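You operate a simulated robot arm through the tools that you are given. There is no shell and no other tool.

You are at the controls of a simulated robot arm. One attempt, no reset.

JOB
Stack the bottle that says "buffer" from the top of the spare bench on top of the bottle labelled "wash". Open the middle service bench drawer, take the lamp from the top of the spare bench and leave it in the inside of the middle service bench drawer, then shut the drawer. Open the bench fridge drawer, put the scoop in the inside of the bench fridge drawer, then shut the drawer. Open the air filter door, put the dirty filter on the top of the right centrifuge bench and shut the door again. Do these in any order. Set down upright: lamp.

Only the result counts: the job must be done as asked and must still hold three seconds after the hand-in. Knocking over, shifting, dropping, spilling or breaking anything else fails it.

ROBOT AND FRAMES
A 6-joint arm with a four-finger gripper on a trunk, on a base that drives. Base frame: it is fixed to the floor where the robot stands at the start and does not move with it; the origin is under the middle of the robot, x ahead of it, y to its left, z up; the surface under the hand at the start is at about z = 900. Units: mm, degrees, N and s.
With the tool pointing down near the work surface it reaches from about 160 to 920 mm from the robot's upright axis, wherever it stands. Its first joint turns from -166.0 to 166.0 degrees. Places, roughly: air filter door [-100, 1900, 1800]; bench fridge drawer [2500, 400, 600]; bottle [500, 0, 1000]; dirty filter [-250, 2000, 1750]; inside of the bench fridge drawer [2600, 400, 600]; inside of the middle service bench drawer [400, 1900, 700]; lamp (5x5x7 cm) [400, 300, 900]; middle service bench drawer [400, 1800, 700]; scoop (15x4x3 cm) [600, 400, 900]; top of the right centrifuge bench [2700, -1900, 900]. Payload 3.43 kg.
The tool frame sits at the grasp point between the pads (the TCP): z along the fingers, y along the line on which they close. The tips reach 30 mm beyond it. The gripper opens to 120 mm. The gripper's body begins 85 mm behind the TCP.
Orientation is that of the tool frame in the base frame, as [roll, pitch, yaw] about the fixed x, y, z axes, in that order (R = Rz(yaw) Ry(pitch) Rx(roll)). With the fingers straight down and closing along the base's y, the tool's x points along the base's -x, its y along +y and its z along -z.

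CONTROLS
- The arm moves only by the tool apply_moves. Its argument "rows" is a list of rows, each a list of 7 numbers: the gripper command, from -1 (shut) to 1 (fully open), values between in proportion, then the shift along the tool's x, y, z in cm, then the turn, a rotation vector about the tool's x, y, z in degrees. In form: [[grip, tx, ty, tz, rx, ry, rz], ...]. A call has 1 to 20 rows; each row is the pose to reach, as a shift and turn from the pose commanded when the call began, along the tool's axes at that moment. Each row takes 0.2 s and may step no farther than 50 mm and 8.6 degrees from the row before; otherwise, or with a gripper value out of range, the whole call is refused. A pose out of reach is approached as far as the arm can. The call stops where the force on the tool passes 40 N (or 10 N more than at its start, if that is more) or the arm is blocked; 0.2 s more then pass. The fingers move at their own pace and stop on an object; they squeeze with about 21 N. The grip force told is the motor's: it shows also when the fingers shut on nothing. Time passes only in rows, and 0.2 s behind the last, so rows that repeat a pose let the fingers close. It gives the time, the measured TCP pose, the force on the tool (base axes), the opening and the grip force at its end, in the units of the frame above (readings bear some noise), with the torque about the TCP (base axes, N m) and any sound that the robot's microphone picked up.
- Cameras (640 x 400 px; columns grow to the right, rows downward): "scene" is now at [62.4, 159, 1551.8]; the picture's right is [-0.45, -0.89, 0.00], its down [-0.36, 0.18, -0.91] and it looks along [0.81, -0.41, -0.40] (base axes); focal length 214 px, centre (320, 200). "wrist" rides on the gripper at [71, -17, -120] in the tool frame; the picture's right is [0.23, 0.97, 0.00], its down [-0.81, 0.19, -0.55] and it looks along [-0.54, 0.13, 0.83] (tool axes); focal length 275 px, centre (320, 200). There is no depth. A picture from a camera that has moved, and an enlarged one, comes with that camera's place and axes in the base frame and with its lens.
- grab_frame(camera): a new picture of that camera. The clock stands still meanwhile.
- move_column(by): slides the trunk up (or, below 0, down) by that many mm; the arm and the scene camera ride with it, the base frame stays. It gives what a move gives, with no picture.
- roll_base(legs): drives the robot by 1 to 6 legs, each [ahead, left, turn to the left] in mm, mm and degrees, along the robot's own axes; the way and the turn of a leg run together, so that a leg with both is an arc; at most 1500 mm and 180 degrees a leg. The arm and the cameras ride along, it lands a little off, and it stops where it bumps. It gives what a move gives.
- turn_head(pan, tilt): turns the head with the scene camera to pan (to the left, within 120 degrees either way) and tilt (down, from -29 to 69), counted from straight ahead of the robot. It gives what a move gives.
- close_up(camera, box): a new picture of the part [left, top, right, bottom] of that camera's present view, enlarged. The clock stands still meanwhile.
- job_done(): hands the job in; it is judged then, once.

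Nothing tells you exact positions but the pictures and the camera data. Unless the task says otherwise, let go and move clear before handing in.

The tools are called after "Call:" as name(argument=value, ...) on one line, values as JSON. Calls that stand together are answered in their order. apply_moves: Moves the arm, as the interface text tells. Its arguments: {"type":"object","properties":{"rows":{"type":"array","items":{"type":"array","items":{"type":"number"}}}},"required":["rows"]} The other tools are called the same way: move_column (by) slides the trunk up or down; roll_base (legs) drives the base; turn_head (pan, tilt) turns the head that bears the scene camera; grab_frame (camera) takes a picture; close_up (camera, box) takes an enlarged picture of a part of a camera's view; job_done () hands the job in.

At the start:

```text
time_s: 0.0
tcp_pos: [504.6, 214.5, 1324.7]
ee_rot: [179.9, 0.1, -179.9]
wrist_force: [0.4, -0.1, -0.2]
wrist_torque: [-0.03, 0.01, -0.05]
finger_gap: 120.1
gripper_force: 0.1
trunk travel left (down, up): [-100.0, 440.0]
robot x, y, heading: [3.2, 1.5, 0.1]
head pan, tilt: [46.6, 68.8]
```

scene: 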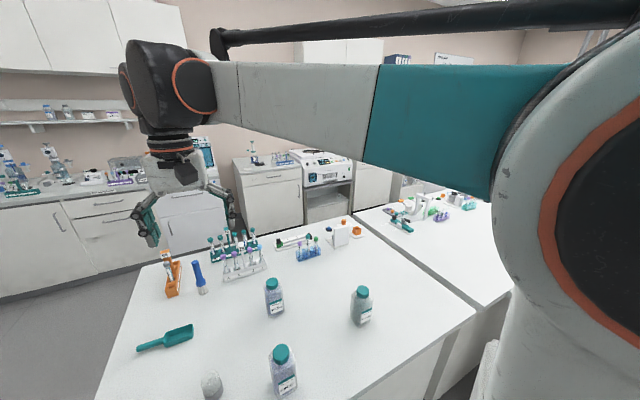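
wrist: 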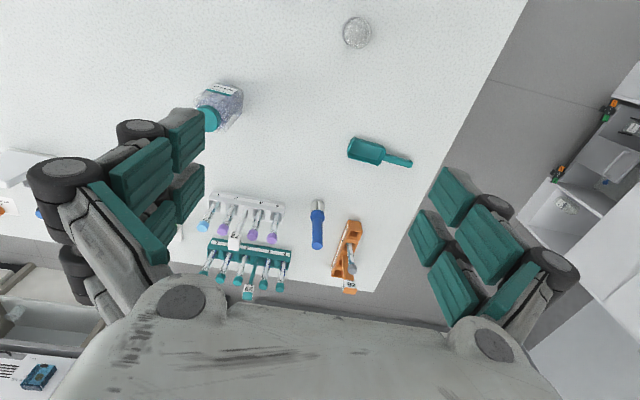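

I see three bottles, a scoop, a small grey cylinder (likely the lamp) and racks on the bench in front of me. I'll look closer at the bottles' labels and the surroundings before moving.

Call:
close_up(camera="scene", box=[240, 260, 400, 400])

Call:
close_up(camera="scene", box=[120, 220, 280, 400])

Call:
close_up(camera="wrist", box=[180, 0, 480, 188])

```text
2.86 times, centred on (320, 330) of scene
camera zoom: at [62.4, 159.0, 1551.8], right [-0.45, -0.89, 0.0], down [-0.36, 0.18, -0.91], along [0.81, -0.41, -0.4], focal length 613 px, centre (320, -171)
```

zoom: 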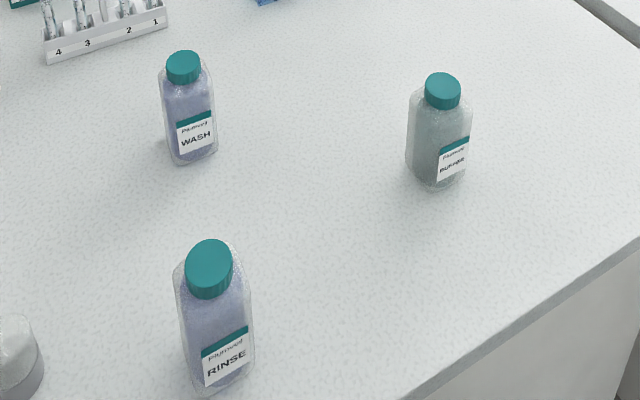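

```text
2.22 times, centred on (200, 310) of scene
camera zoom: at [62.4, 159.0, 1551.8], right [-0.45, -0.89, 0.0], down [-0.36, 0.18, -0.91], along [0.81, -0.41, -0.4], focal length 477 px, centre (587, -44)
```

zoom: 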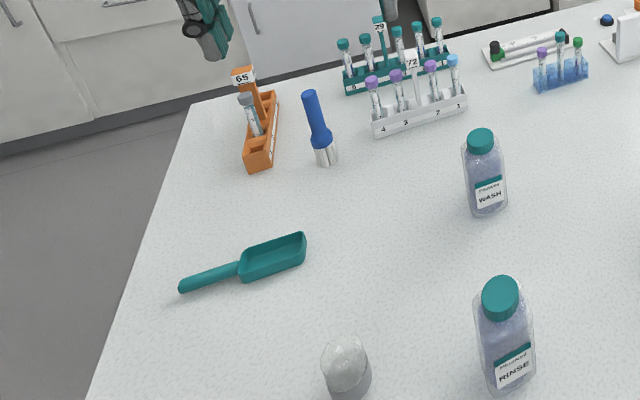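

```text
2.13 times, centred on (330, 94) of wrist
camera zoom: at [433.5, 196.7, 1445.3], right [-0.23, 0.97, 0.0], down [0.81, 0.19, 0.55], along [0.54, 0.13, -0.83], focal length 586 px, centre (299, 426)
```

zoom: 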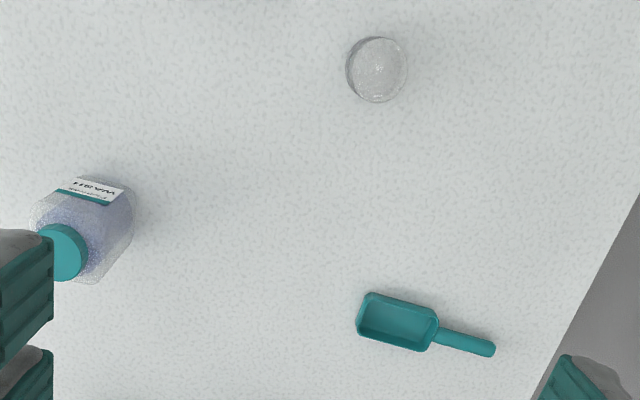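

The three bottles are WASH (about [580, 65]), BUFFER (about [425, -175]) and RINSE (about [360, 110]). The grey cylinder at [435, 265] should be the lamp. Next I'll turn the head to survey the room.

Call:
turn_head(pan=90, tilt=10)

Call:
grab_frame(camera="scene")

```text
time_s: 1.3
tcp_pos: [504.9, 213.0, 1324.9]
ee_rot: [180.0, -0.1, 179.9]
wrist_force: [-0.3, 0.3, 0.6]
wrist_torque: [0.01, -0.02, -0.02]
finger_gap: 120.0
gripper_force: 0.1
trunk travel left (down, up): [-100.0, 440.0]
robot x, y, heading: [2.4, 1.5, 0.0]
head pan, tilt: [90.0, 10.0]
```

```text
taken
camera scene: at [64.3, 161.0, 1570.3], right [-0.43, -0.9, 0.0], down [-0.2, 0.09, -0.98], along [0.88, -0.42, -0.22], focal length 214 px, centre (320, 200)
```

scene: 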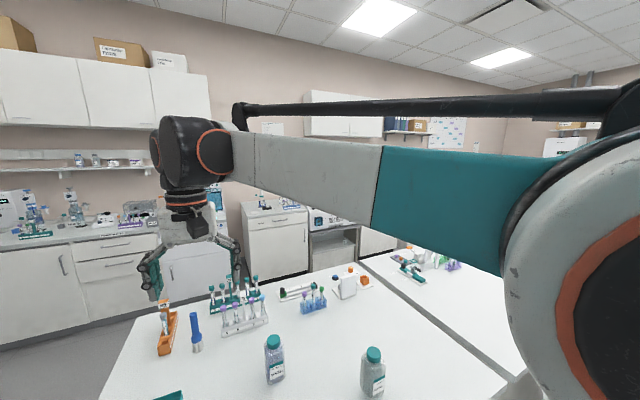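

The head reads pan 90 but the picture still looks to the front right. I'll check again and try another pan to learn how it behaves.

Call:
turn_head(pan=90, tilt=10)

Call:
grab_frame(camera="scene")

```text
time_s: 1.9
tcp_pos: [504.6, 213.9, 1325.2]
ee_rot: [179.9, 0.0, 180.0]
wrist_force: [-0.1, 0.1, -0.2]
wrist_torque: [0.03, 0.01, 0.01]
finger_gap: 119.9
gripper_force: 0.2
trunk travel left (down, up): [-100.0, 440.0]
robot x, y, heading: [0.6, 2.3, 0.1]
head pan, tilt: [90.0, 10.0]
```

```text
taken
camera scene: at [64.3, 161.0, 1570.7], right [-0.43, -0.9, 0.0], down [-0.19, 0.09, -0.98], along [0.88, -0.42, -0.21], focal length 214 px, centre (320, 200)
```

scene: 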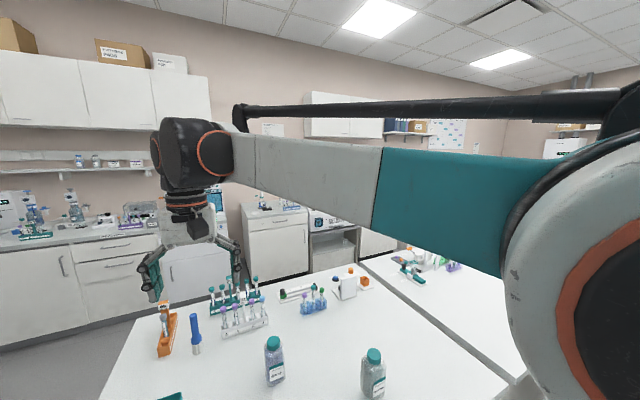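

Call:
turn_head(pan=0, tilt=0)

Call:
grab_frame(camera="scene")

```text
time_s: 3.5
tcp_pos: [503.2, 214.6, 1325.8]
ee_rot: [-179.9, 0.0, 179.9]
wrist_force: [-0.2, -0.8, -0.7]
wrist_torque: [-0.02, -0.04, 0.01]
finger_gap: 120.1
gripper_force: 0.1
trunk travel left (down, up): [-100.0, 440.0]
robot x, y, heading: [-0.5, -1.5, -0.1]
head pan, tilt: [0.0, 0.0]
```

```text
taken
camera scene: at [63.1, 162.0, 1582.8], right [-0.42, -0.91, 0.0], down [-0.08, 0.04, -1.0], along [0.9, -0.42, -0.08], focal length 214 px, centre (320, 200)
```

scene: 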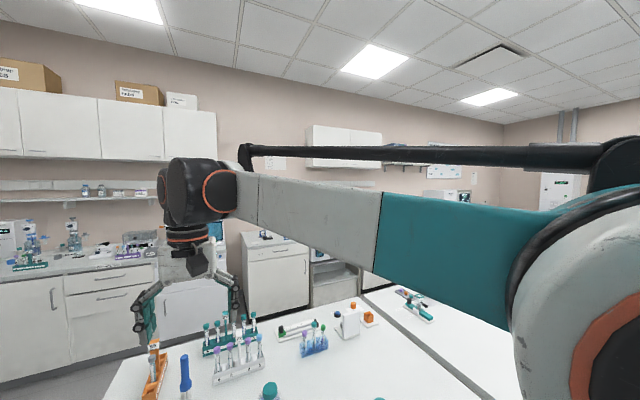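

Call:
turn_head(pan=-100, tilt=0)

Call:
grab_frame(camera="scene")

```text
time_s: 5.3
tcp_pos: [502.8, 215.1, 1324.9]
ee_rot: [-180.0, 0.0, -180.0]
wrist_force: [0.0, 0.5, 0.4]
wrist_torque: [0.01, 0.0, 0.01]
finger_gap: 120.0
gripper_force: 0.0
trunk travel left (down, up): [-100.0, 440.0]
robot x, y, heading: [-0.5, 1.8, 0.1]
head pan, tilt: [-100.0, 0.0]
```

```text
taken
camera scene: at [-35.6, 112.3, 1590.4], right [-0.98, 0.17, 0.0], down [0.0, 0.0, -1.0], along [-0.17, -0.98, 0.0], focal length 214 px, centre (320, 200)
```

scene: 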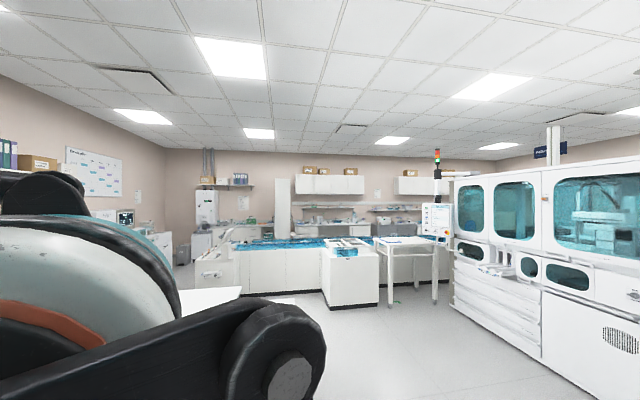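

Panning right works (camera now truly at -100), so panning left past about -26 seems physically blocked by the arm. I'll survey with the views I can get.

Call:
turn_head(pan=-60, tilt=10)

Call:
grab_frame(camera="scene")

Call:
grab_frame(camera="wrist")

```text
time_s: 6.4
tcp_pos: [503.5, 213.6, 1325.6]
ee_rot: [-179.9, -0.1, 180.0]
wrist_force: [0.6, -0.4, 0.0]
wrist_torque: [0.01, 0.03, 0.0]
finger_gap: 120.3
gripper_force: 0.1
trunk travel left (down, up): [-100.0, 440.0]
robot x, y, heading: [1.3, 0.7, 0.1]
head pan, tilt: [-60.0, 10.0]
```

```text
taken
camera scene: at [26.4, 120.4, 1574.4], right [-0.87, -0.5, 0.0], down [-0.09, 0.15, -0.98], along [0.49, -0.85, -0.17], focal length 214 px, centre (320, 200)
```

scene: 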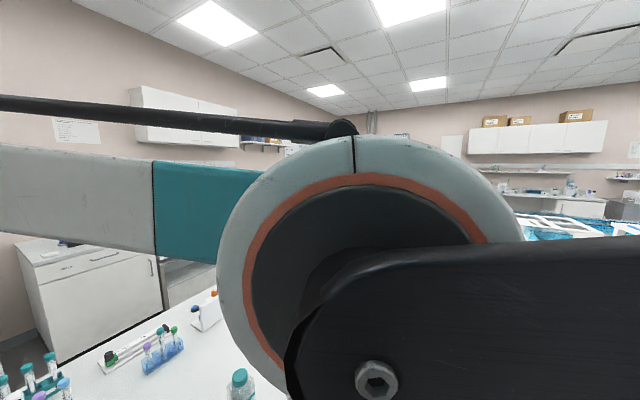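

```text
taken
camera wrist: at [433.5, 196.7, 1445.3], right [-0.23, 0.97, 0.0], down [0.81, 0.19, 0.55], along [0.54, 0.13, -0.83], focal length 275 px, centre (320, 200)
```

wrist: 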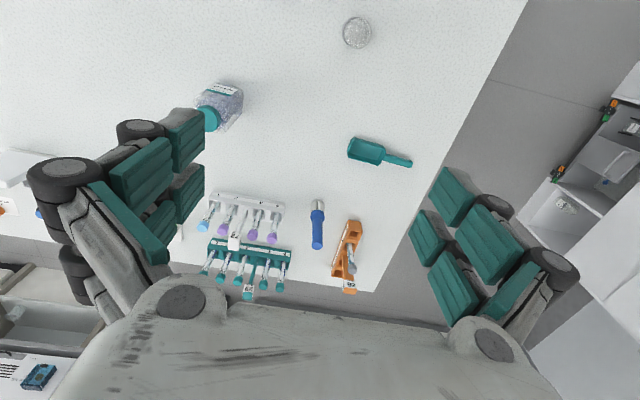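

Call:
turn_head(pan=20, tilt=30)

Call:
grab_frame(camera="scene")

```text
time_s: 7.9
tcp_pos: [504.9, 213.5, 1323.9]
ee_rot: [-180.0, 0.0, -180.0]
wrist_force: [0.3, 0.4, 0.0]
wrist_torque: [0.0, 0.0, -0.01]
finger_gap: 120.1
gripper_force: 0.0
trunk travel left (down, up): [-100.0, 440.0]
robot x, y, heading: [-0.1, 0.9, 0.1]
head pan, tilt: [20.0, 30.0]
```

```text
taken
camera scene: at [62.8, 159.4, 1553.3], right [-0.45, -0.89, 0.0], down [-0.35, 0.18, -0.92], along [0.82, -0.41, -0.39], focal length 214 px, centre (320, 200)
```

scene: 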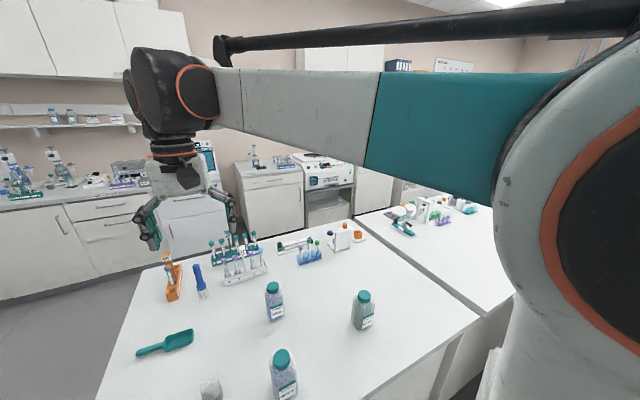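

The head cannot turn left of about -26 for now, probably touching something, which I'll recheck after moving the arm. I'll start with the bottles: move the hand over the BUFFER bottle for a wrist view.

Call:
apply_moves(rows=[[1, 1.7, -4.2, 0, 0, 0, 0], [1, 3.4, -8.4, 0, 0, 0, 0], [1, 5.1, -12.6, 0, 0, 0, 0], [1, 6.8, -16.8, 0, 0, 0, 0], [1, 8.5, -21, 0, 0, 0, 0], [1, 10.2, -25.2, 0, 0, 0, 0], [1, 11.9, -29.4, 0, 0, 0, 0], [1, 13.6, -33.6, 0, 0, 0, 0], [1, 15.3, -37.4, 0, 0, 0, 0], [1, 15.3, -37.4, 0, 0, 0, 0]])

Call:
grab_frame(camera="wrist")

Call:
grab_frame(camera="scene")

```text
time_s: 10.1
tcp_pos: [354.1, -151.9, 1323.6]
ee_rot: [180.0, 0.0, -179.0]
wrist_force: [0.1, 0.9, -0.5]
wrist_torque: [0.02, -0.03, 0.01]
finger_gap: 119.8
gripper_force: 0.0
trunk travel left (down, up): [-100.0, 440.0]
robot x, y, heading: [-1.5, -1.8, 0.1]
head pan, tilt: [20.0, 30.0]
```

```text
taken
camera wrist: at [283.5, -171.4, 1443.6], right [-0.25, 0.97, 0.0], down [0.81, 0.21, 0.55], along [0.54, 0.14, -0.83], focal length 275 px, centre (320, 200)
```

wrist: 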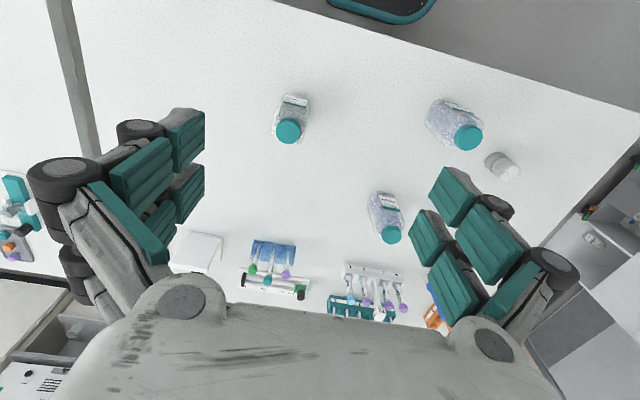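

```text
taken
camera scene: at [-21.3, 108.3, 1551.6], right [-1.0, 0.01, 0.0], down [0.0, 0.41, -0.91], along [-0.01, -0.91, -0.41], focal length 214 px, centre (320, 200)
```

scene: 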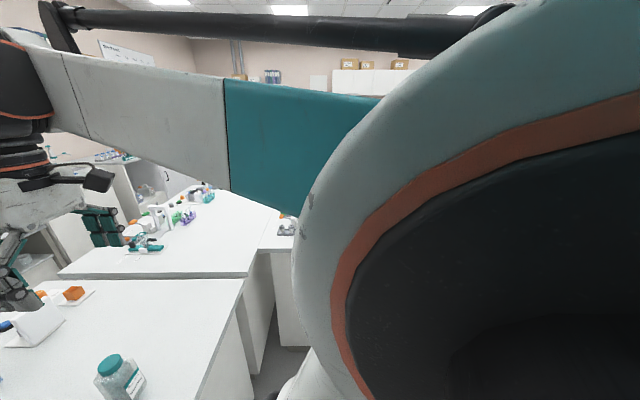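

The scene camera was dragged along by the arm, so the arm does interfere with the head. From this wrist view and the first scene view I place BUFFER's cap near [437, -180, 1035] and WASH's cap near [596, 56, 1035]. I'll zoom to see body orientation.

Call:
close_up(camera="wrist", box=[240, 70, 340, 170])

Call:
close_up(camera="wrist", box=[340, 160, 440, 260])

Call:
close_up(camera="wrist", box=[420, 70, 540, 190])

```text
4.00 times, centred on (290, 120) of wrist
camera zoom: at [283.5, -171.4, 1443.6], right [-0.25, 0.97, 0.0], down [0.81, 0.21, 0.55], along [0.54, 0.14, -0.83], focal length 1101 px, centre (440, 520)
```

zoom: 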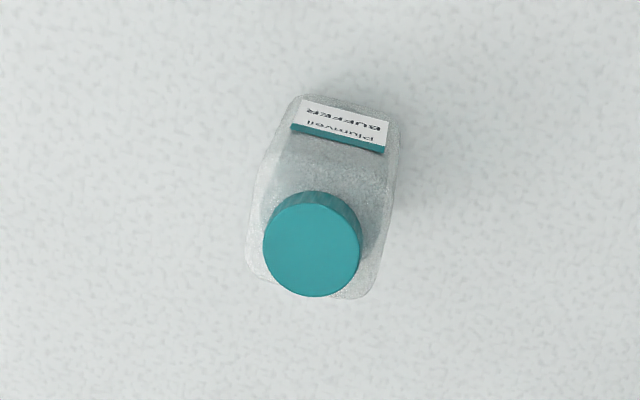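

```text
4.00 times, centred on (390, 210) of wrist
camera zoom: at [283.5, -171.4, 1443.6], right [-0.25, 0.97, 0.0], down [0.81, 0.21, 0.55], along [0.54, 0.14, -0.83], focal length 1101 px, centre (40, 160)
```

zoom: 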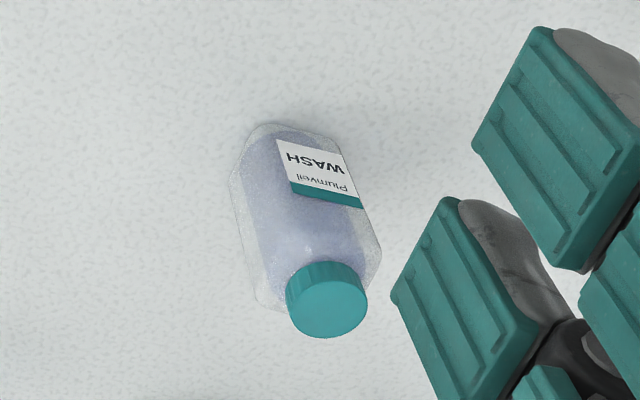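

```text
3.33 times, centred on (480, 130) of wrist
camera zoom: at [283.5, -171.4, 1443.6], right [-0.25, 0.97, 0.0], down [0.81, 0.21, 0.55], along [0.54, 0.14, -0.83], focal length 918 px, centre (-213, 433)
```

zoom: 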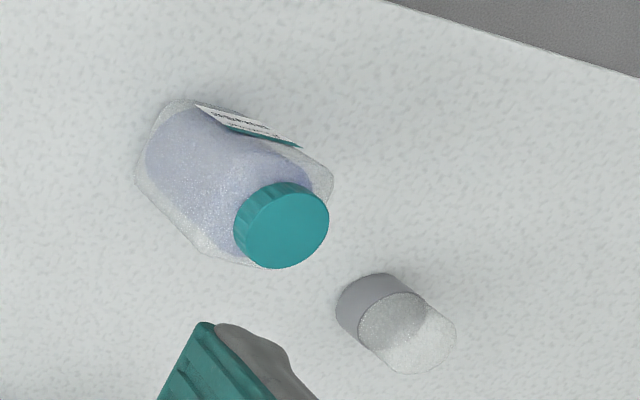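

BUFFER's flat sides face ±y (label faces me), so my current closing direction suits it. I'll descend to just above it and check again with the wrist camera.

Call:
apply_moves(rows=[[1, -2.2, -0.6, 3.6, 0, 0, 0], [1, -4.4, -1.2, 7.2, 0, 0, 0], [1, -6.6, -1.8, 10.8, 0, 0, 0], [1, -8.6, -2.25, 14.4, 0, 0, 0], [1, -8.6, -2.25, 14.4, 0, 0, 0], [1, -8.6, -2.25, 14.4, 0, 0, 0]])

Call:
grab_frame(camera="wrist")

Call:
close_up(camera="wrist", box=[240, 60, 400, 200])

```text
time_s: 11.5
tcp_pos: [436.6, -180.7, 1181.4]
ee_rot: [-179.9, 0.0, 180.0]
wrist_force: [0.3, 0.1, 0.9]
wrist_torque: [-0.03, -0.02, 0.0]
finger_gap: 120.1
gripper_force: 0.1
trunk travel left (down, up): [-100.0, 440.0]
robot x, y, heading: [-0.8, 0.2, -0.1]
head pan, tilt: [20.0, 30.0]
```

```text
taken
camera wrist: at [365.3, -198.8, 1301.7], right [-0.23, 0.97, 0.0], down [0.81, 0.19, 0.55], along [0.54, 0.13, -0.83], focal length 275 px, centre (320, 200)
```

wrist: 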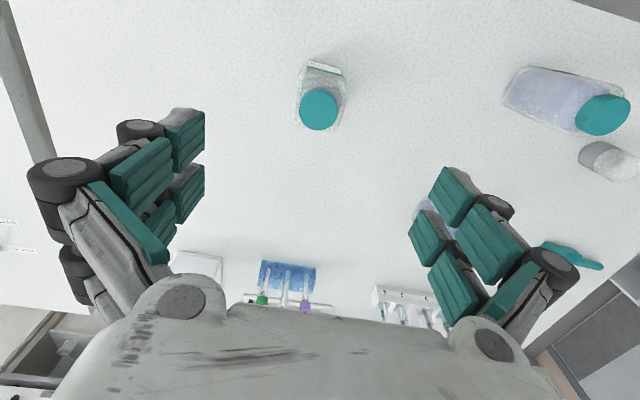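

```text
2.86 times, centred on (320, 130) of wrist
camera zoom: at [365.3, -198.8, 1301.7], right [-0.23, 0.97, 0.0], down [0.81, 0.19, 0.55], along [0.54, 0.13, -0.83], focal length 786 px, centre (320, 400)
```

zoom: 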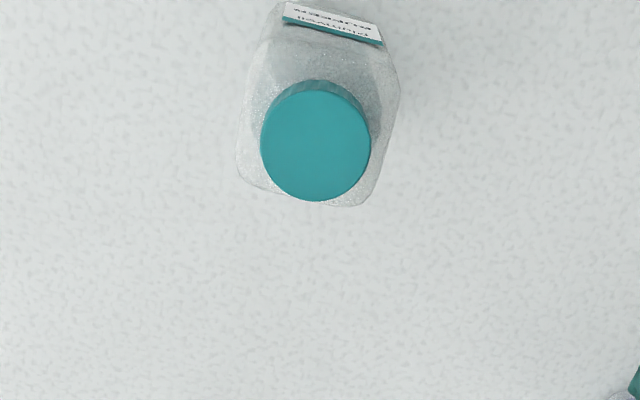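

BUFFER's cap top centre triangulates to about [440, -182, 1030]. I'll descend to grip its body at z≈965.

Call:
apply_moves(rows=[[1, -0.24, 0, 4, 0, 0, 0], [1, -0.24, 0, 8, 0, 0, 0], [1, -0.24, 0, 12, 0, 0, 0], [1, -0.24, 0, 16, 0, 0, 0], [1, -0.24, 0, 19, 0, 0, 0], [1, -0.24, 0, 21.5, 0, 0, 0], [1, -0.24, 0, 21.5, 0, 0, 0]])

Call:
grab_frame(camera="wrist")

Call:
grab_frame(camera="scene")

```text
time_s: 13.1
tcp_pos: [440.6, -183.7, 964.8]
ee_rot: [180.0, 0.0, -179.9]
wrist_force: [0.7, -0.6, 1.4]
wrist_torque: [0.0, 0.0, 0.02]
finger_gap: 120.0
gripper_force: 0.0
trunk travel left (down, up): [-100.0, 440.0]
robot x, y, heading: [-0.5, -0.7, 0.4]
head pan, tilt: [20.0, 30.0]
```

```text
taken
camera wrist: at [368.7, -199.9, 1086.1], right [-0.23, 0.97, 0.0], down [0.81, 0.19, 0.55], along [0.54, 0.13, -0.83], focal length 275 px, centre (320, 200)
```

wrist: 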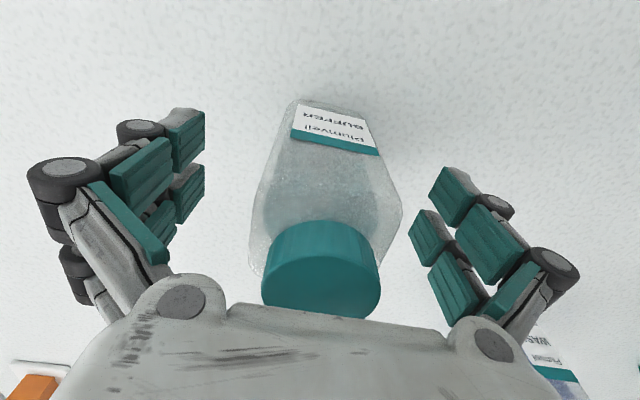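

```text
taken
camera scene: at [65.3, 231.6, 1542.1], right [0.34, -0.94, 0.0], down [-0.47, -0.17, -0.87], along [0.81, 0.3, -0.5], focal length 214 px, centre (320, 200)
```

scene: 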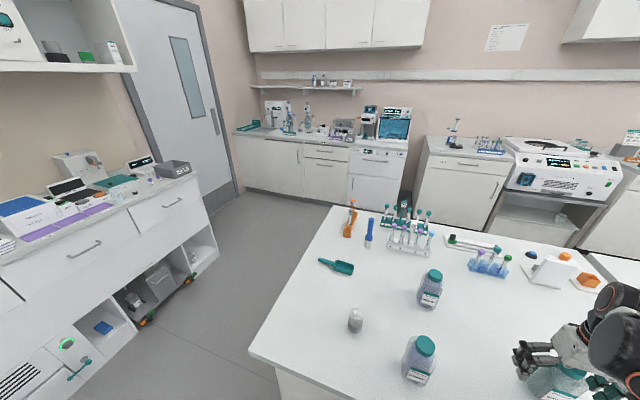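

The head is free now that the arm is low. BUFFER is between the fingers, so I close on it and look around with the head while there.

Call:
apply_moves(rows=[[-1, 0, 0, 0, 0, 0, 0], [-1, 0, 0, 0, 0, 0, 0], [-1, 0, 0, 0, 0, 0, 0], [-1, 0, 0, 0, 0, 0, 0]])

Call:
turn_head(pan=80, tilt=10)

Call:
grab_frame(camera="scene")

Call:
turn_head(pan=115, tilt=10)

Call:
grab_frame(camera="scene")

Call:
turn_head(pan=80, tilt=50)

Call:
grab_frame(camera="scene")

```text
time_s: 14.1
tcp_pos: [439.9, -182.6, 966.1]
ee_rot: [-180.0, 0.0, 179.9]
wrist_force: [1.0, -0.3, 8.1]
wrist_torque: [-0.06, -0.05, -0.02]
finger_gap: 55.8
gripper_force: 21.4
trunk travel left (down, up): [-100.0, 440.0]
robot x, y, heading: [-2.0, 0.1, -0.0]
head pan, tilt: [20.0, 30.0]
```

```text
time_s: 15.4
tcp_pos: [439.4, -182.3, 966.5]
ee_rot: [179.9, 0.0, -180.0]
wrist_force: [2.2, 0.8, 11.1]
wrist_torque: [-0.11, -0.13, 0.0]
finger_gap: 55.8
gripper_force: 20.8
trunk travel left (down, up): [-100.0, 440.0]
robot x, y, heading: [0.9, 0.6, -0.3]
head pan, tilt: [80.0, 10.0]
```

```text
taken
camera scene: at [-4.2, 292.5, 1574.4], right [0.98, -0.17, 0.0], down [-0.03, -0.17, -0.98], along [0.17, 0.97, -0.17], focal length 214 px, centre (320, 200)
```

scene: 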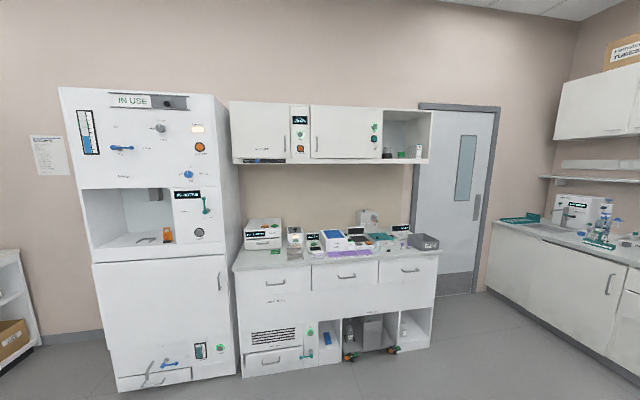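

```text
time_s: 16.4
tcp_pos: [439.2, -183.3, 964.7]
ee_rot: [179.9, 0.1, -179.9]
wrist_force: [2.1, -0.9, 10.4]
wrist_torque: [-0.08, -0.22, 0.02]
finger_gap: 55.9
gripper_force: 21.6
trunk travel left (down, up): [-100.0, 440.0]
robot x, y, heading: [-0.9, -1.4, 0.4]
head pan, tilt: [115.0, 10.0]
```

```text
taken
camera scene: at [-59.6, 285.3, 1574.4], right [0.91, 0.42, 0.0], down [0.07, -0.16, -0.98], along [-0.42, 0.89, -0.17], focal length 214 px, centre (320, 200)
```

scene: 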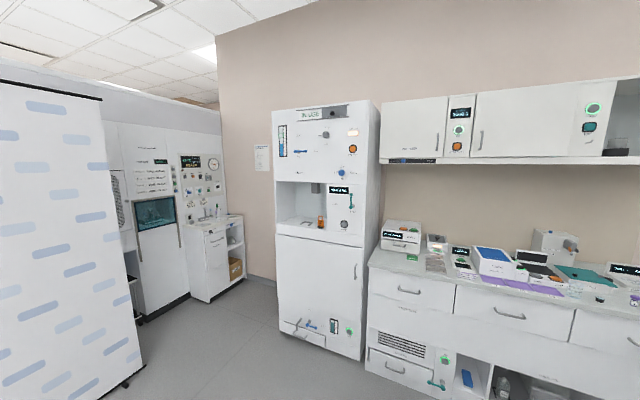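

```text
time_s: 17.5
tcp_pos: [439.1, -182.7, 965.9]
ee_rot: [-180.0, 0.0, 180.0]
wrist_force: [1.9, -0.5, 10.6]
wrist_torque: [-0.13, -0.1, 0.0]
finger_gap: 55.8
gripper_force: 20.4
trunk travel left (down, up): [-100.0, 440.0]
robot x, y, heading: [0.8, 1.5, -0.0]
head pan, tilt: [80.0, 50.0]
```

```text
taken
camera scene: at [-7.1, 276.9, 1512.6], right [0.98, -0.17, 0.0], down [-0.13, -0.75, -0.64], along [0.11, 0.63, -0.77], focal length 214 px, centre (320, 200)
```

scene: 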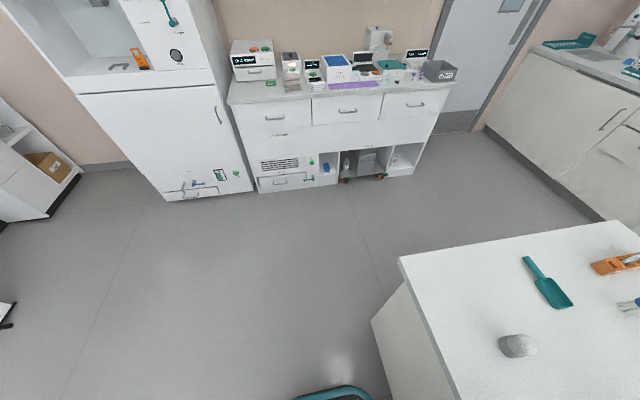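

I see the service bench with three top drawers and the wall cupboard above it with the left "air filter" door. BUFFER is gripped (56 mm wide); I'll lift it and move to a spot just past WASH so the wrist camera can see WASH's cap beside the held bottle.

Call:
apply_moves(rows=[[-1, 0, 0, -1, 0, 0, 0], [-1, 0, 0, -4, 0, 0, 0], [-1, 0, 0, -8, 0, 0, 0], [-1, 0, 0, -12, 0, 0, 0], [-1, 0, 0, -16, 0, 0, 0], [-1, 0, 0, -20, 0, 0, 0], [-1, 0, 0, -22.5, 0, 0, 0], [-1, 0, 0, -22.5, 0, 0, 0]])

```text
time_s: 19.3
tcp_pos: [438.1, -181.9, 1190.7]
ee_rot: [180.0, 0.1, 179.9]
wrist_force: [-0.1, 0.2, -1.6]
wrist_torque: [-0.01, -0.02, 0.02]
finger_gap: 55.7
gripper_force: 21.5
trunk travel left (down, up): [-100.0, 440.0]
robot x, y, heading: [1.1, 0.6, 0.0]
head pan, tilt: [80.0, 50.0]
```

Call:
apply_moves(rows=[[-1, -1.5, 1.7, 0, 0, 0, 0], [-1, -4.5, 5.1, 0, 0, 0, 0], [-1, -7.5, 8.5, 0, 0, 0, 0], [-1, -10.5, 11.9, 0, 0, 0, 0], [-1, -13.5, 15.3, 0, 0, 0, 0], [-1, -16.5, 18.7, 0, 0, 0, 0], [-1, -19.5, 22.1, 0, 0, 0, 0], [-1, -21, 23.8, 0, 0, 0, 0], [-1, -21, 23.8, 0, 0, 0, 0], [-1, -21, 23.8, 0, 0, 0, 0]])

Call:
grab_frame(camera="wrist")

Call:
close_up(camera="wrist", box=[240, 0, 400, 100])

```text
time_s: 21.5
tcp_pos: [648.2, 55.3, 1192.3]
ee_rot: [-180.0, 0.0, -179.9]
wrist_force: [-0.7, -0.5, -2.2]
wrist_torque: [0.03, -0.01, 0.01]
finger_gap: 55.7
gripper_force: 20.5
trunk travel left (down, up): [-100.0, 440.0]
robot x, y, heading: [2.4, 1.8, -0.1]
head pan, tilt: [80.0, 50.0]
```

```text
taken
camera wrist: at [578.0, 38.1, 1312.8], right [-0.23, 0.97, 0.0], down [0.81, 0.19, 0.55], along [0.54, 0.13, -0.83], focal length 275 px, centre (320, 200)
```

wrist: 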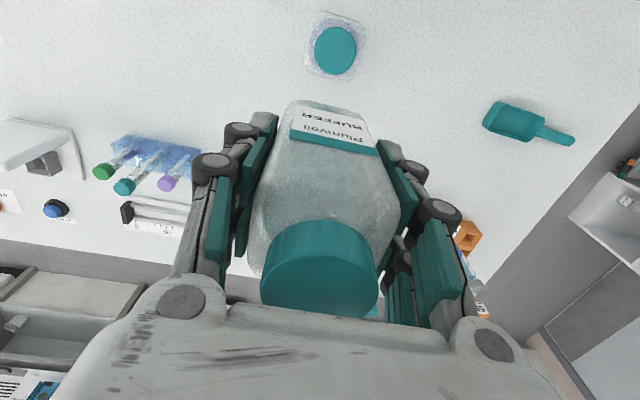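

```text
4.00 times, centred on (320, 50) of wrist
camera zoom: at [578.0, 38.1, 1312.8], right [-0.23, 0.97, 0.0], down [0.81, 0.19, 0.55], along [0.54, 0.13, -0.83], focal length 1101 px, centre (320, 800)
```

zoom: 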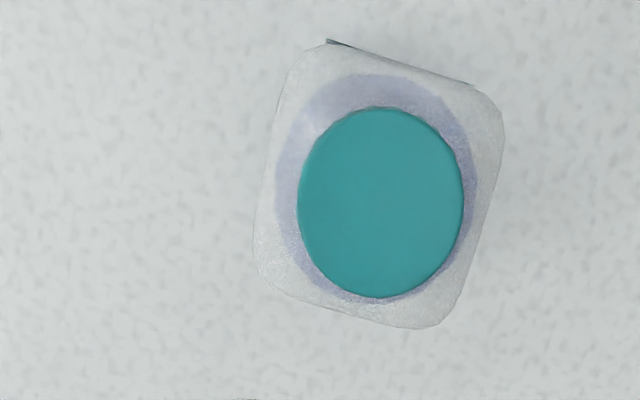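

Call:
close_up(camera="wrist", box=[240, 200, 400, 340])

Call:
turn_head(pan=10, tilt=30)

Call:
grab_frame(camera="scene")

```text
2.86 times, centred on (320, 270) of wrist
camera zoom: at [578.0, 38.1, 1312.8], right [-0.23, 0.97, 0.0], down [0.81, 0.19, 0.55], along [0.54, 0.13, -0.83], focal length 786 px, centre (320, 0)
```

zoom: 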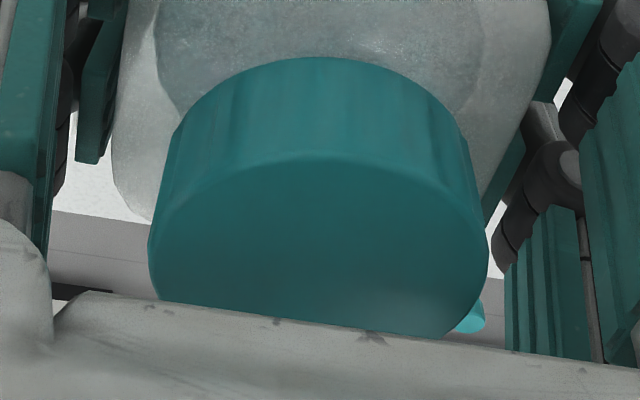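

```text
time_s: 22.9
tcp_pos: [648.1, 55.2, 1193.2]
ee_rot: [-180.0, 0.1, -179.9]
wrist_force: [0.1, -0.1, -2.1]
wrist_torque: [0.01, 0.01, -0.02]
finger_gap: 55.9
gripper_force: 21.0
trunk travel left (down, up): [-100.0, 440.0]
robot x, y, heading: [0.4, 2.0, 0.3]
head pan, tilt: [10.0, 30.0]
```

```text
taken
camera scene: at [69.3, 216.7, 1542.0], right [0.17, -0.98, 0.0], down [-0.49, -0.09, -0.87], along [0.85, 0.15, -0.5], focal length 214 px, centre (320, 200)
```

scene: 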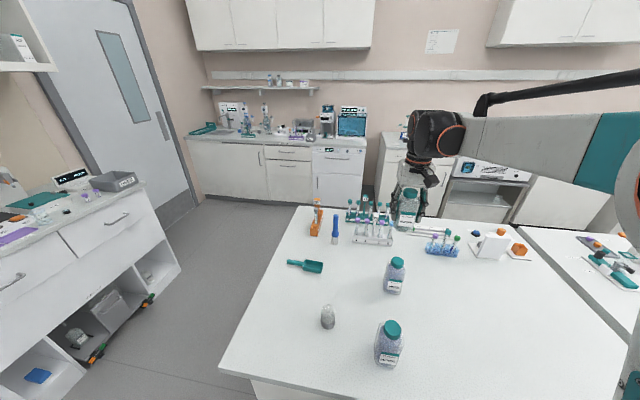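

WASH's cap centre is at about [600, 57.4, 1030]. I'll move the held bottle over it and come down to about 6 mm above contact, then check with the scene camera.

Call:
apply_moves(rows=[[-1, 2.5, 0.1, 0, 0, 0, 0], [-1, 5.03, 0.22, 0, 0, 0, 0], [-1, 5.03, 0.22, 3, 0, 0, 0], [-1, 5.03, 0.22, 6, 0, 0, 0], [-1, 5.03, 0.22, 8, 0, 0, 0], [-1, 5.03, 0.22, 8.8, 0, 0, 0], [-1, 5.03, 0.22, 8.8, 0, 0, 0], [-1, 5.03, 0.22, 8.8, 0, 0, 0]])

Call:
grab_frame(camera="scene")

Call:
close_up(camera="scene", box=[360, 190, 460, 310])

Call:
grab_frame(camera="wrist")

```text
time_s: 24.7
tcp_pos: [599.6, 57.2, 1102.7]
ee_rot: [180.0, 0.0, 180.0]
wrist_force: [0.0, -0.6, -1.4]
wrist_torque: [0.02, 0.02, 0.01]
finger_gap: 55.7
gripper_force: 21.4
trunk travel left (down, up): [-100.0, 440.0]
robot x, y, heading: [0.2, 0.4, -0.0]
head pan, tilt: [10.0, 30.0]
```

```text
taken
camera scene: at [69.2, 216.6, 1542.1], right [0.17, -0.98, 0.0], down [-0.49, -0.09, -0.87], along [0.85, 0.15, -0.5], focal length 214 px, centre (320, 200)
```

scene: 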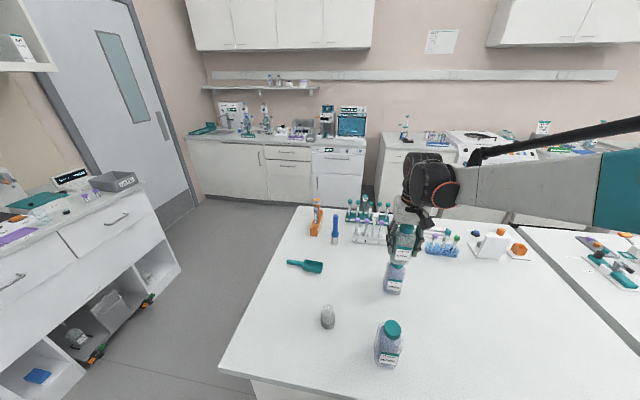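

```text
3.33 times, centred on (410, 250) of scene
camera zoom: at [69.2, 216.6, 1542.1], right [0.17, -0.98, 0.0], down [-0.49, -0.09, -0.87], along [0.85, 0.15, -0.5], focal length 715 px, centre (20, 33)
```

zoom: 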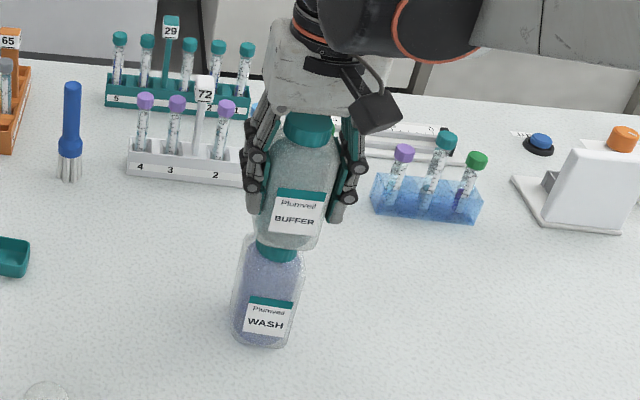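

```text
taken
camera wrist: at [528.9, 39.1, 1224.2], right [-0.23, 0.97, 0.0], down [0.81, 0.19, 0.55], along [0.54, 0.13, -0.83], focal length 275 px, centre (320, 200)
```

wrist: 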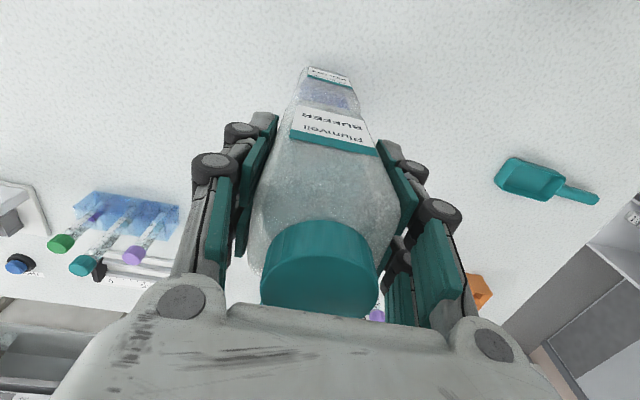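

Alignment looks good. I'll lower in small steps and watch the force.

Call:
apply_moves(rows=[[-1, 0, 0, 0.2, 0, 0, 0], [-1, 0, 0, 0.4, 0, 0, 0], [-1, 0, 0, 0.4, 0, 0, 0]])

```text
time_s: 25.5
tcp_pos: [599.5, 57.2, 1098.7]
ee_rot: [-180.0, 0.0, -180.0]
wrist_force: [0.0, -0.4, -2.4]
wrist_torque: [0.0, -0.02, 0.01]
finger_gap: 55.7
gripper_force: 21.3
trunk travel left (down, up): [-100.0, 440.0]
robot x, y, heading: [-0.3, -1.8, 0.1]
head pan, tilt: [10.0, 30.0]
```

Call:
apply_moves(rows=[[-1, 0, 0, 0.1, 0, 0, 0], [-1, 0, 0, 0.15, 0, 0, 0], [-1, 0, 0, 0.15, 0, 0, 0]])

Call:
close_up(camera="scene", box=[380, 230, 430, 300])

```text
time_s: 26.3
tcp_pos: [597.9, 58.7, 1097.6]
ee_rot: [179.9, 0.0, 180.0]
wrist_force: [-0.3, -0.5, -0.1]
wrist_torque: [0.01, 0.0, 0.02]
finger_gap: 55.7
gripper_force: 21.1
trunk travel left (down, up): [-100.0, 440.0]
robot x, y, heading: [-0.1, 1.6, -0.1]
head pan, tilt: [10.0, 30.0]
```

```text
5.71 times, centred on (405, 265) of scene
camera zoom: at [69.2, 216.5, 1542.1], right [0.17, -0.98, 0.0], down [-0.49, -0.09, -0.87], along [0.85, 0.15, -0.5], focal length 1226 px, centre (-166, -171)
```

zoom: 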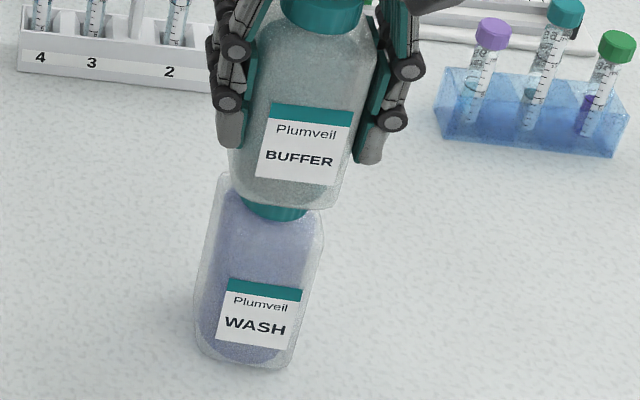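

Call:
apply_moves(rows=[[-1, 0, 0, 0.07, 0, 0, 0], [-1, 0, 0, 0.07, 0, 0, 0]])

```text
time_s: 26.9
tcp_pos: [597.9, 58.2, 1097.0]
ee_rot: [-180.0, 0.0, 180.0]
wrist_force: [3.7, 0.4, 10.7]
wrist_torque: [-0.01, -0.25, 0.02]
finger_gap: 55.8
gripper_force: 21.0
trunk travel left (down, up): [-100.0, 440.0]
robot x, y, heading: [5.1, -0.3, -0.2]
head pan, tilt: [10.0, 30.0]
```

Contact is made (about 10 N). I'll relax slightly, open the fingers and check.

Call:
apply_moves(rows=[[-1, 0, 0, -0.05, 0, 0, 0], [-1, 0, 0, -0.05, 0, 0, 0], [0.0, 0, 0, -0.05, 0, 0, 0], [0.2, 0, 0, -0.05, 0, 0, 0], [0.4, 0, 0, -0.05, 0, 0, 0], [0.4, 0, 0, -0.05, 0, 0, 0]])

Call:
close_up(camera="scene", box=[360, 190, 460, 310])

Call:
grab_frame(camera="wrist")

```text
time_s: 28.3
tcp_pos: [599.0, 58.9, 1097.8]
ee_rot: [-180.0, -0.1, -179.9]
wrist_force: [-0.9, -0.4, 0.7]
wrist_torque: [-0.03, 0.01, 0.01]
finger_gap: 83.9
gripper_force: 0.2
trunk travel left (down, up): [-100.0, 440.0]
robot x, y, heading: [1.8, 0.4, -0.2]
head pan, tilt: [10.0, 30.0]
```

```text
3.33 times, centred on (410, 250) of scene
camera zoom: at [69.1, 216.6, 1542.1], right [0.17, -0.98, 0.0], down [-0.49, -0.09, -0.87], along [0.85, 0.15, -0.5], focal length 715 px, centre (20, 33)
```

zoom: 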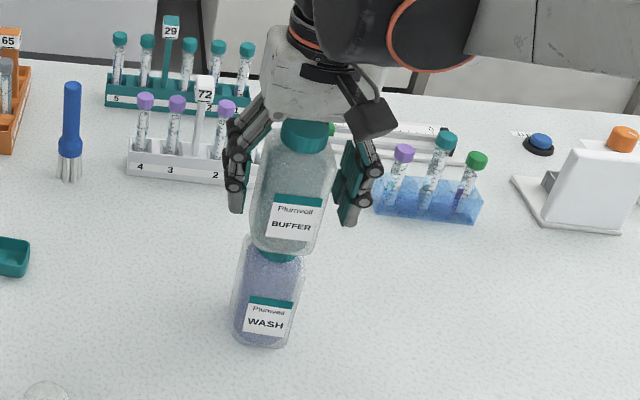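

```text
taken
camera wrist: at [528.9, 40.6, 1217.6], right [-0.23, 0.97, 0.0], down [0.81, 0.19, 0.55], along [0.54, 0.13, -0.83], focal length 275 px, centre (320, 200)
```

wrist: 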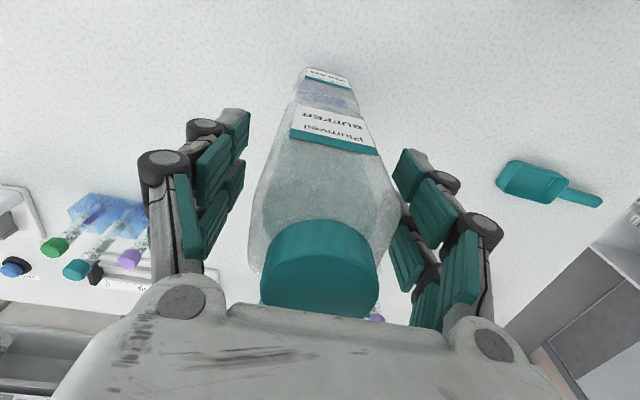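

BUFFER stands on WASH. I'll rise straight up clear of it.

Call:
apply_moves(rows=[[0.4, 0, 0, -1, 0, 0, 0], [0.6, 0, 0, -3, 0, 0, 0], [0.8, 0, 0, -6, 0, 0, 0], [0.8, 0, 0, -10, 0, 0, 0], [0.8, 0, 0, -14, 0, 0, 0], [0.8, 0, 0, -18, 0, 0, 0], [0.8, 0, 0, -22, 0, 0, 0], [0.8, 0, 0, -24, 0, 0, 0], [0.8, 0, 0, -24, 0, 0, 0]])

Call:
grab_frame(camera="scene")

Call:
grab_frame(camera="wrist")

```text
time_s: 30.3
tcp_pos: [598.9, 60.0, 1337.7]
ee_rot: [-180.0, 0.0, 180.0]
wrist_force: [0.8, -0.1, 0.0]
wrist_torque: [-0.03, -0.02, 0.01]
finger_gap: 107.9
gripper_force: 0.0
trunk travel left (down, up): [-100.0, 440.0]
robot x, y, heading: [1.9, -0.2, 0.0]
head pan, tilt: [10.0, 30.0]
```

```text
taken
camera scene: at [69.2, 216.6, 1542.0], right [0.17, -0.98, 0.0], down [-0.49, -0.09, -0.87], along [0.85, 0.15, -0.5], focal length 214 px, centre (320, 200)
```

scene: 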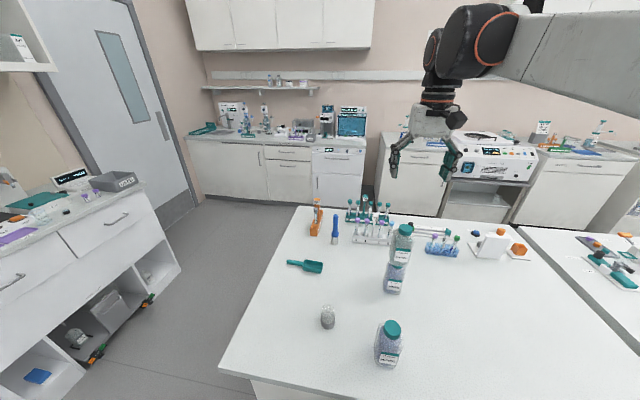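

```text
taken
camera wrist: at [528.5, 42.9, 1458.1], right [-0.23, 0.97, 0.0], down [0.81, 0.19, 0.55], along [0.54, 0.13, -0.83], focal length 275 px, centre (320, 200)
```

wrist: 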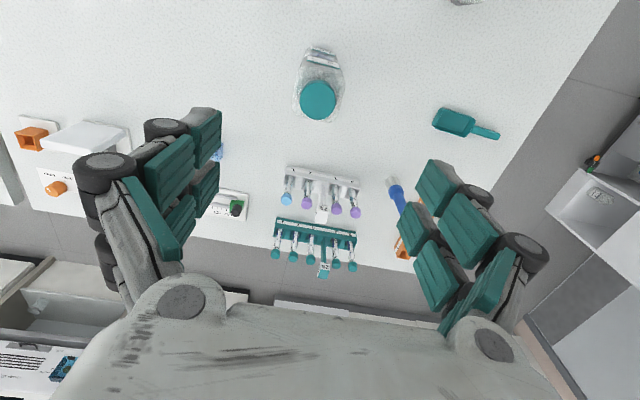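

The stack stands well. Before driving, I'll zoom in on the benches across the aisle (fridge and centrifuge) and the service bench.

Call:
close_up(camera="scene", box=[180, 90, 400, 220])

Call:
close_up(camera="scene", box=[370, 110, 640, 270])

Call:
turn_head(pan=80, tilt=10)

Call:
close_up(camera="scene", box=[220, 90, 450, 230])

Call:
close_up(camera="scene", box=[220, 220, 450, 390])

Call:
close_up(camera="scene", box=[40, 80, 250, 400])

```text
2.91 times, centred on (290, 155) of scene
camera zoom: at [69.2, 216.6, 1542.0], right [0.17, -0.98, 0.0], down [-0.49, -0.09, -0.87], along [0.85, 0.15, -0.5], focal length 624 px, centre (407, 331)
```

zoom: 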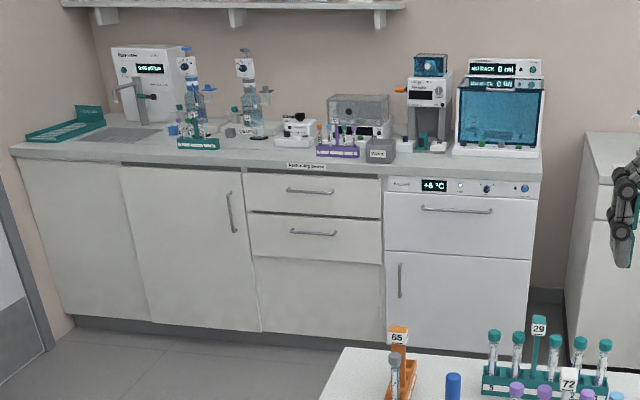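

```text
2.37 times, centred on (505, 190) of scene
camera zoom: at [69.2, 216.6, 1542.0], right [0.17, -0.98, 0.0], down [-0.49, -0.09, -0.87], along [0.85, 0.15, -0.5], focal length 508 px, centre (-118, 224)
```

zoom: 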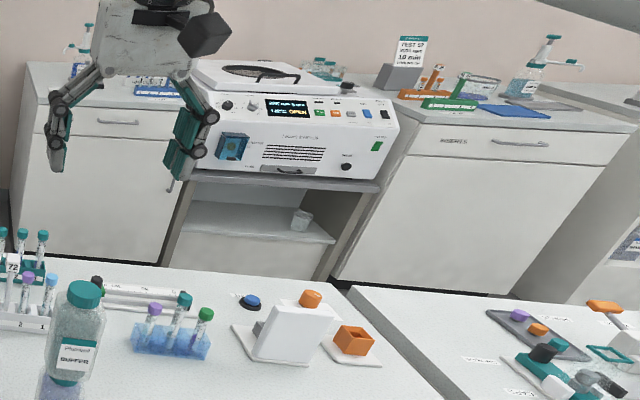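

```text
time_s: 31.7
tcp_pos: [598.3, 61.3, 1337.2]
ee_rot: [180.0, -0.1, -179.9]
wrist_force: [0.0, 0.1, 0.1]
wrist_torque: [0.0, -0.05, 0.05]
finger_gap: 107.8
gripper_force: 0.0
trunk travel left (down, up): [-100.0, 440.0]
robot x, y, heading: [-2.3, 2.6, -0.0]
head pan, tilt: [80.0, 10.0]
```

```text
2.78 times, centred on (335, 160) of scene
camera zoom: at [-3.7, 292.4, 1574.4], right [0.98, -0.17, 0.0], down [-0.03, -0.17, -0.98], along [0.17, 0.97, -0.17], focal length 597 px, centre (278, 311)
```

zoom: 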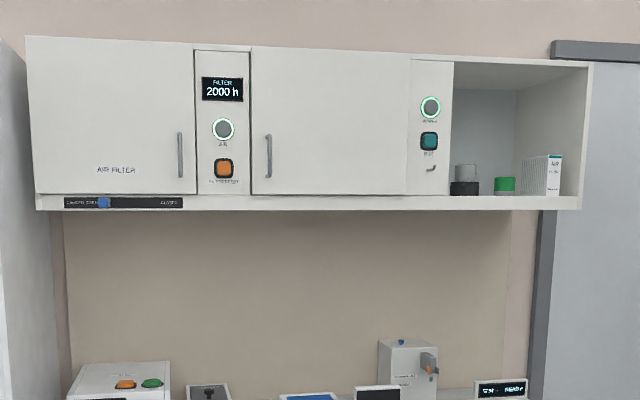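

```text
2.35 times, centred on (335, 305) of scene
camera zoom: at [-3.7, 292.4, 1574.4], right [0.98, -0.17, 0.0], down [-0.03, -0.17, -0.98], along [0.17, 0.97, -0.17], focal length 505 px, centre (285, -47)
```

zoom: 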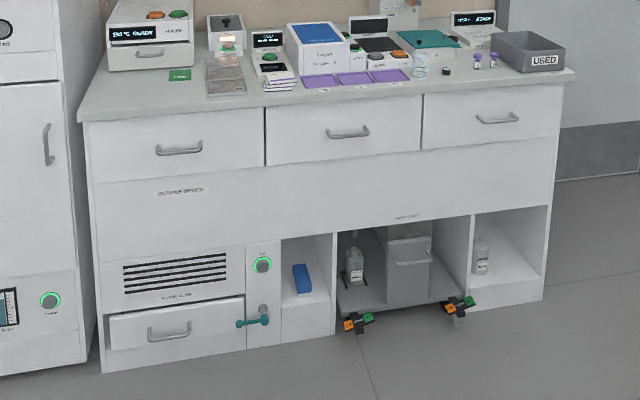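

```text
1.25 times, centred on (145, 240) of scene
camera zoom: at [-3.7, 292.4, 1574.4], right [0.98, -0.17, 0.0], down [-0.03, -0.17, -0.98], along [0.17, 0.97, -0.17], focal length 268 px, centre (539, 150)
```

zoom: 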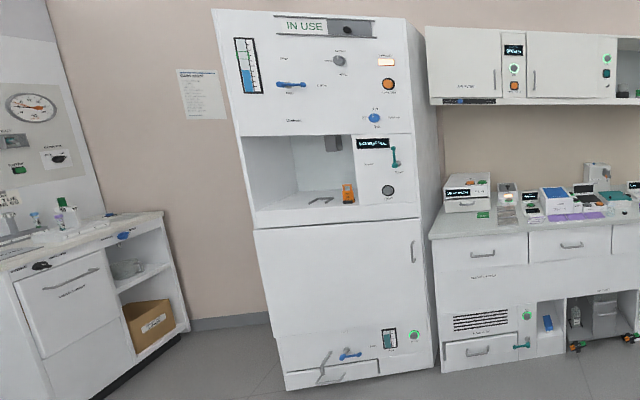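

The bench fridge (+8 °C, top drawer with handle) is across the aisle, and the air filter cupboard has a slider and buttons near its door, which I'll study close up. First I'll drive to the service bench and face its middle drawer.

Call:
roll_base(legs=[[0, 700, 0], [0, 0, 90], [200, -440, 0]])

Call:
turn_head(pan=0, tilt=30)

Call:
grab_frame(camera="scene")

```text
time_s: 41.7
tcp_pos: [408.4, 1476.8, 1337.1]
ee_rot: [180.0, 0.0, -92.0]
wrist_force: [-0.1, 0.3, -0.3]
wrist_torque: [-0.05, 0.0, 0.0]
finger_gap: 107.7
gripper_force: 0.1
trunk travel left (down, up): [-100.0, 440.0]
robot x, y, heading: [444.1, 874.1, 88.2]
head pan, tilt: [80.0, 10.0]
```

```text
time_s: 43.2
tcp_pos: [408.6, 1476.3, 1337.7]
ee_rot: [180.0, 0.0, -91.9]
wrist_force: [-0.7, -0.2, 0.3]
wrist_torque: [-0.03, 0.01, -0.02]
finger_gap: 107.9
gripper_force: 0.1
trunk travel left (down, up): [-100.0, 440.0]
robot x, y, heading: [451.3, 873.5, 88.2]
head pan, tilt: [0.0, 30.0]
```

```text
taken
camera scene: at [250.2, 953.9, 1542.1], right [1.0, -0.03, 0.0], down [-0.02, -0.5, -0.87], along [0.03, 0.87, -0.5], focal length 214 px, centre (320, 200)
```

scene: 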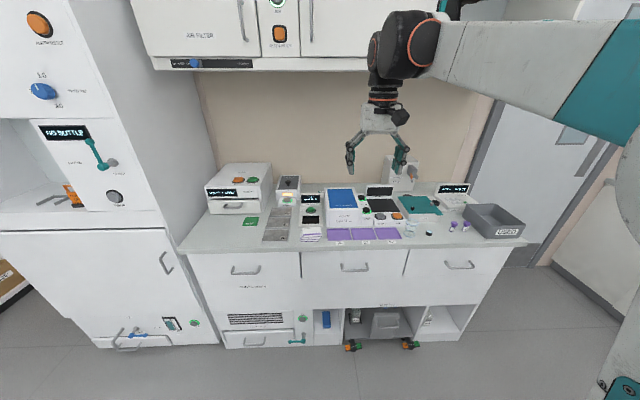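

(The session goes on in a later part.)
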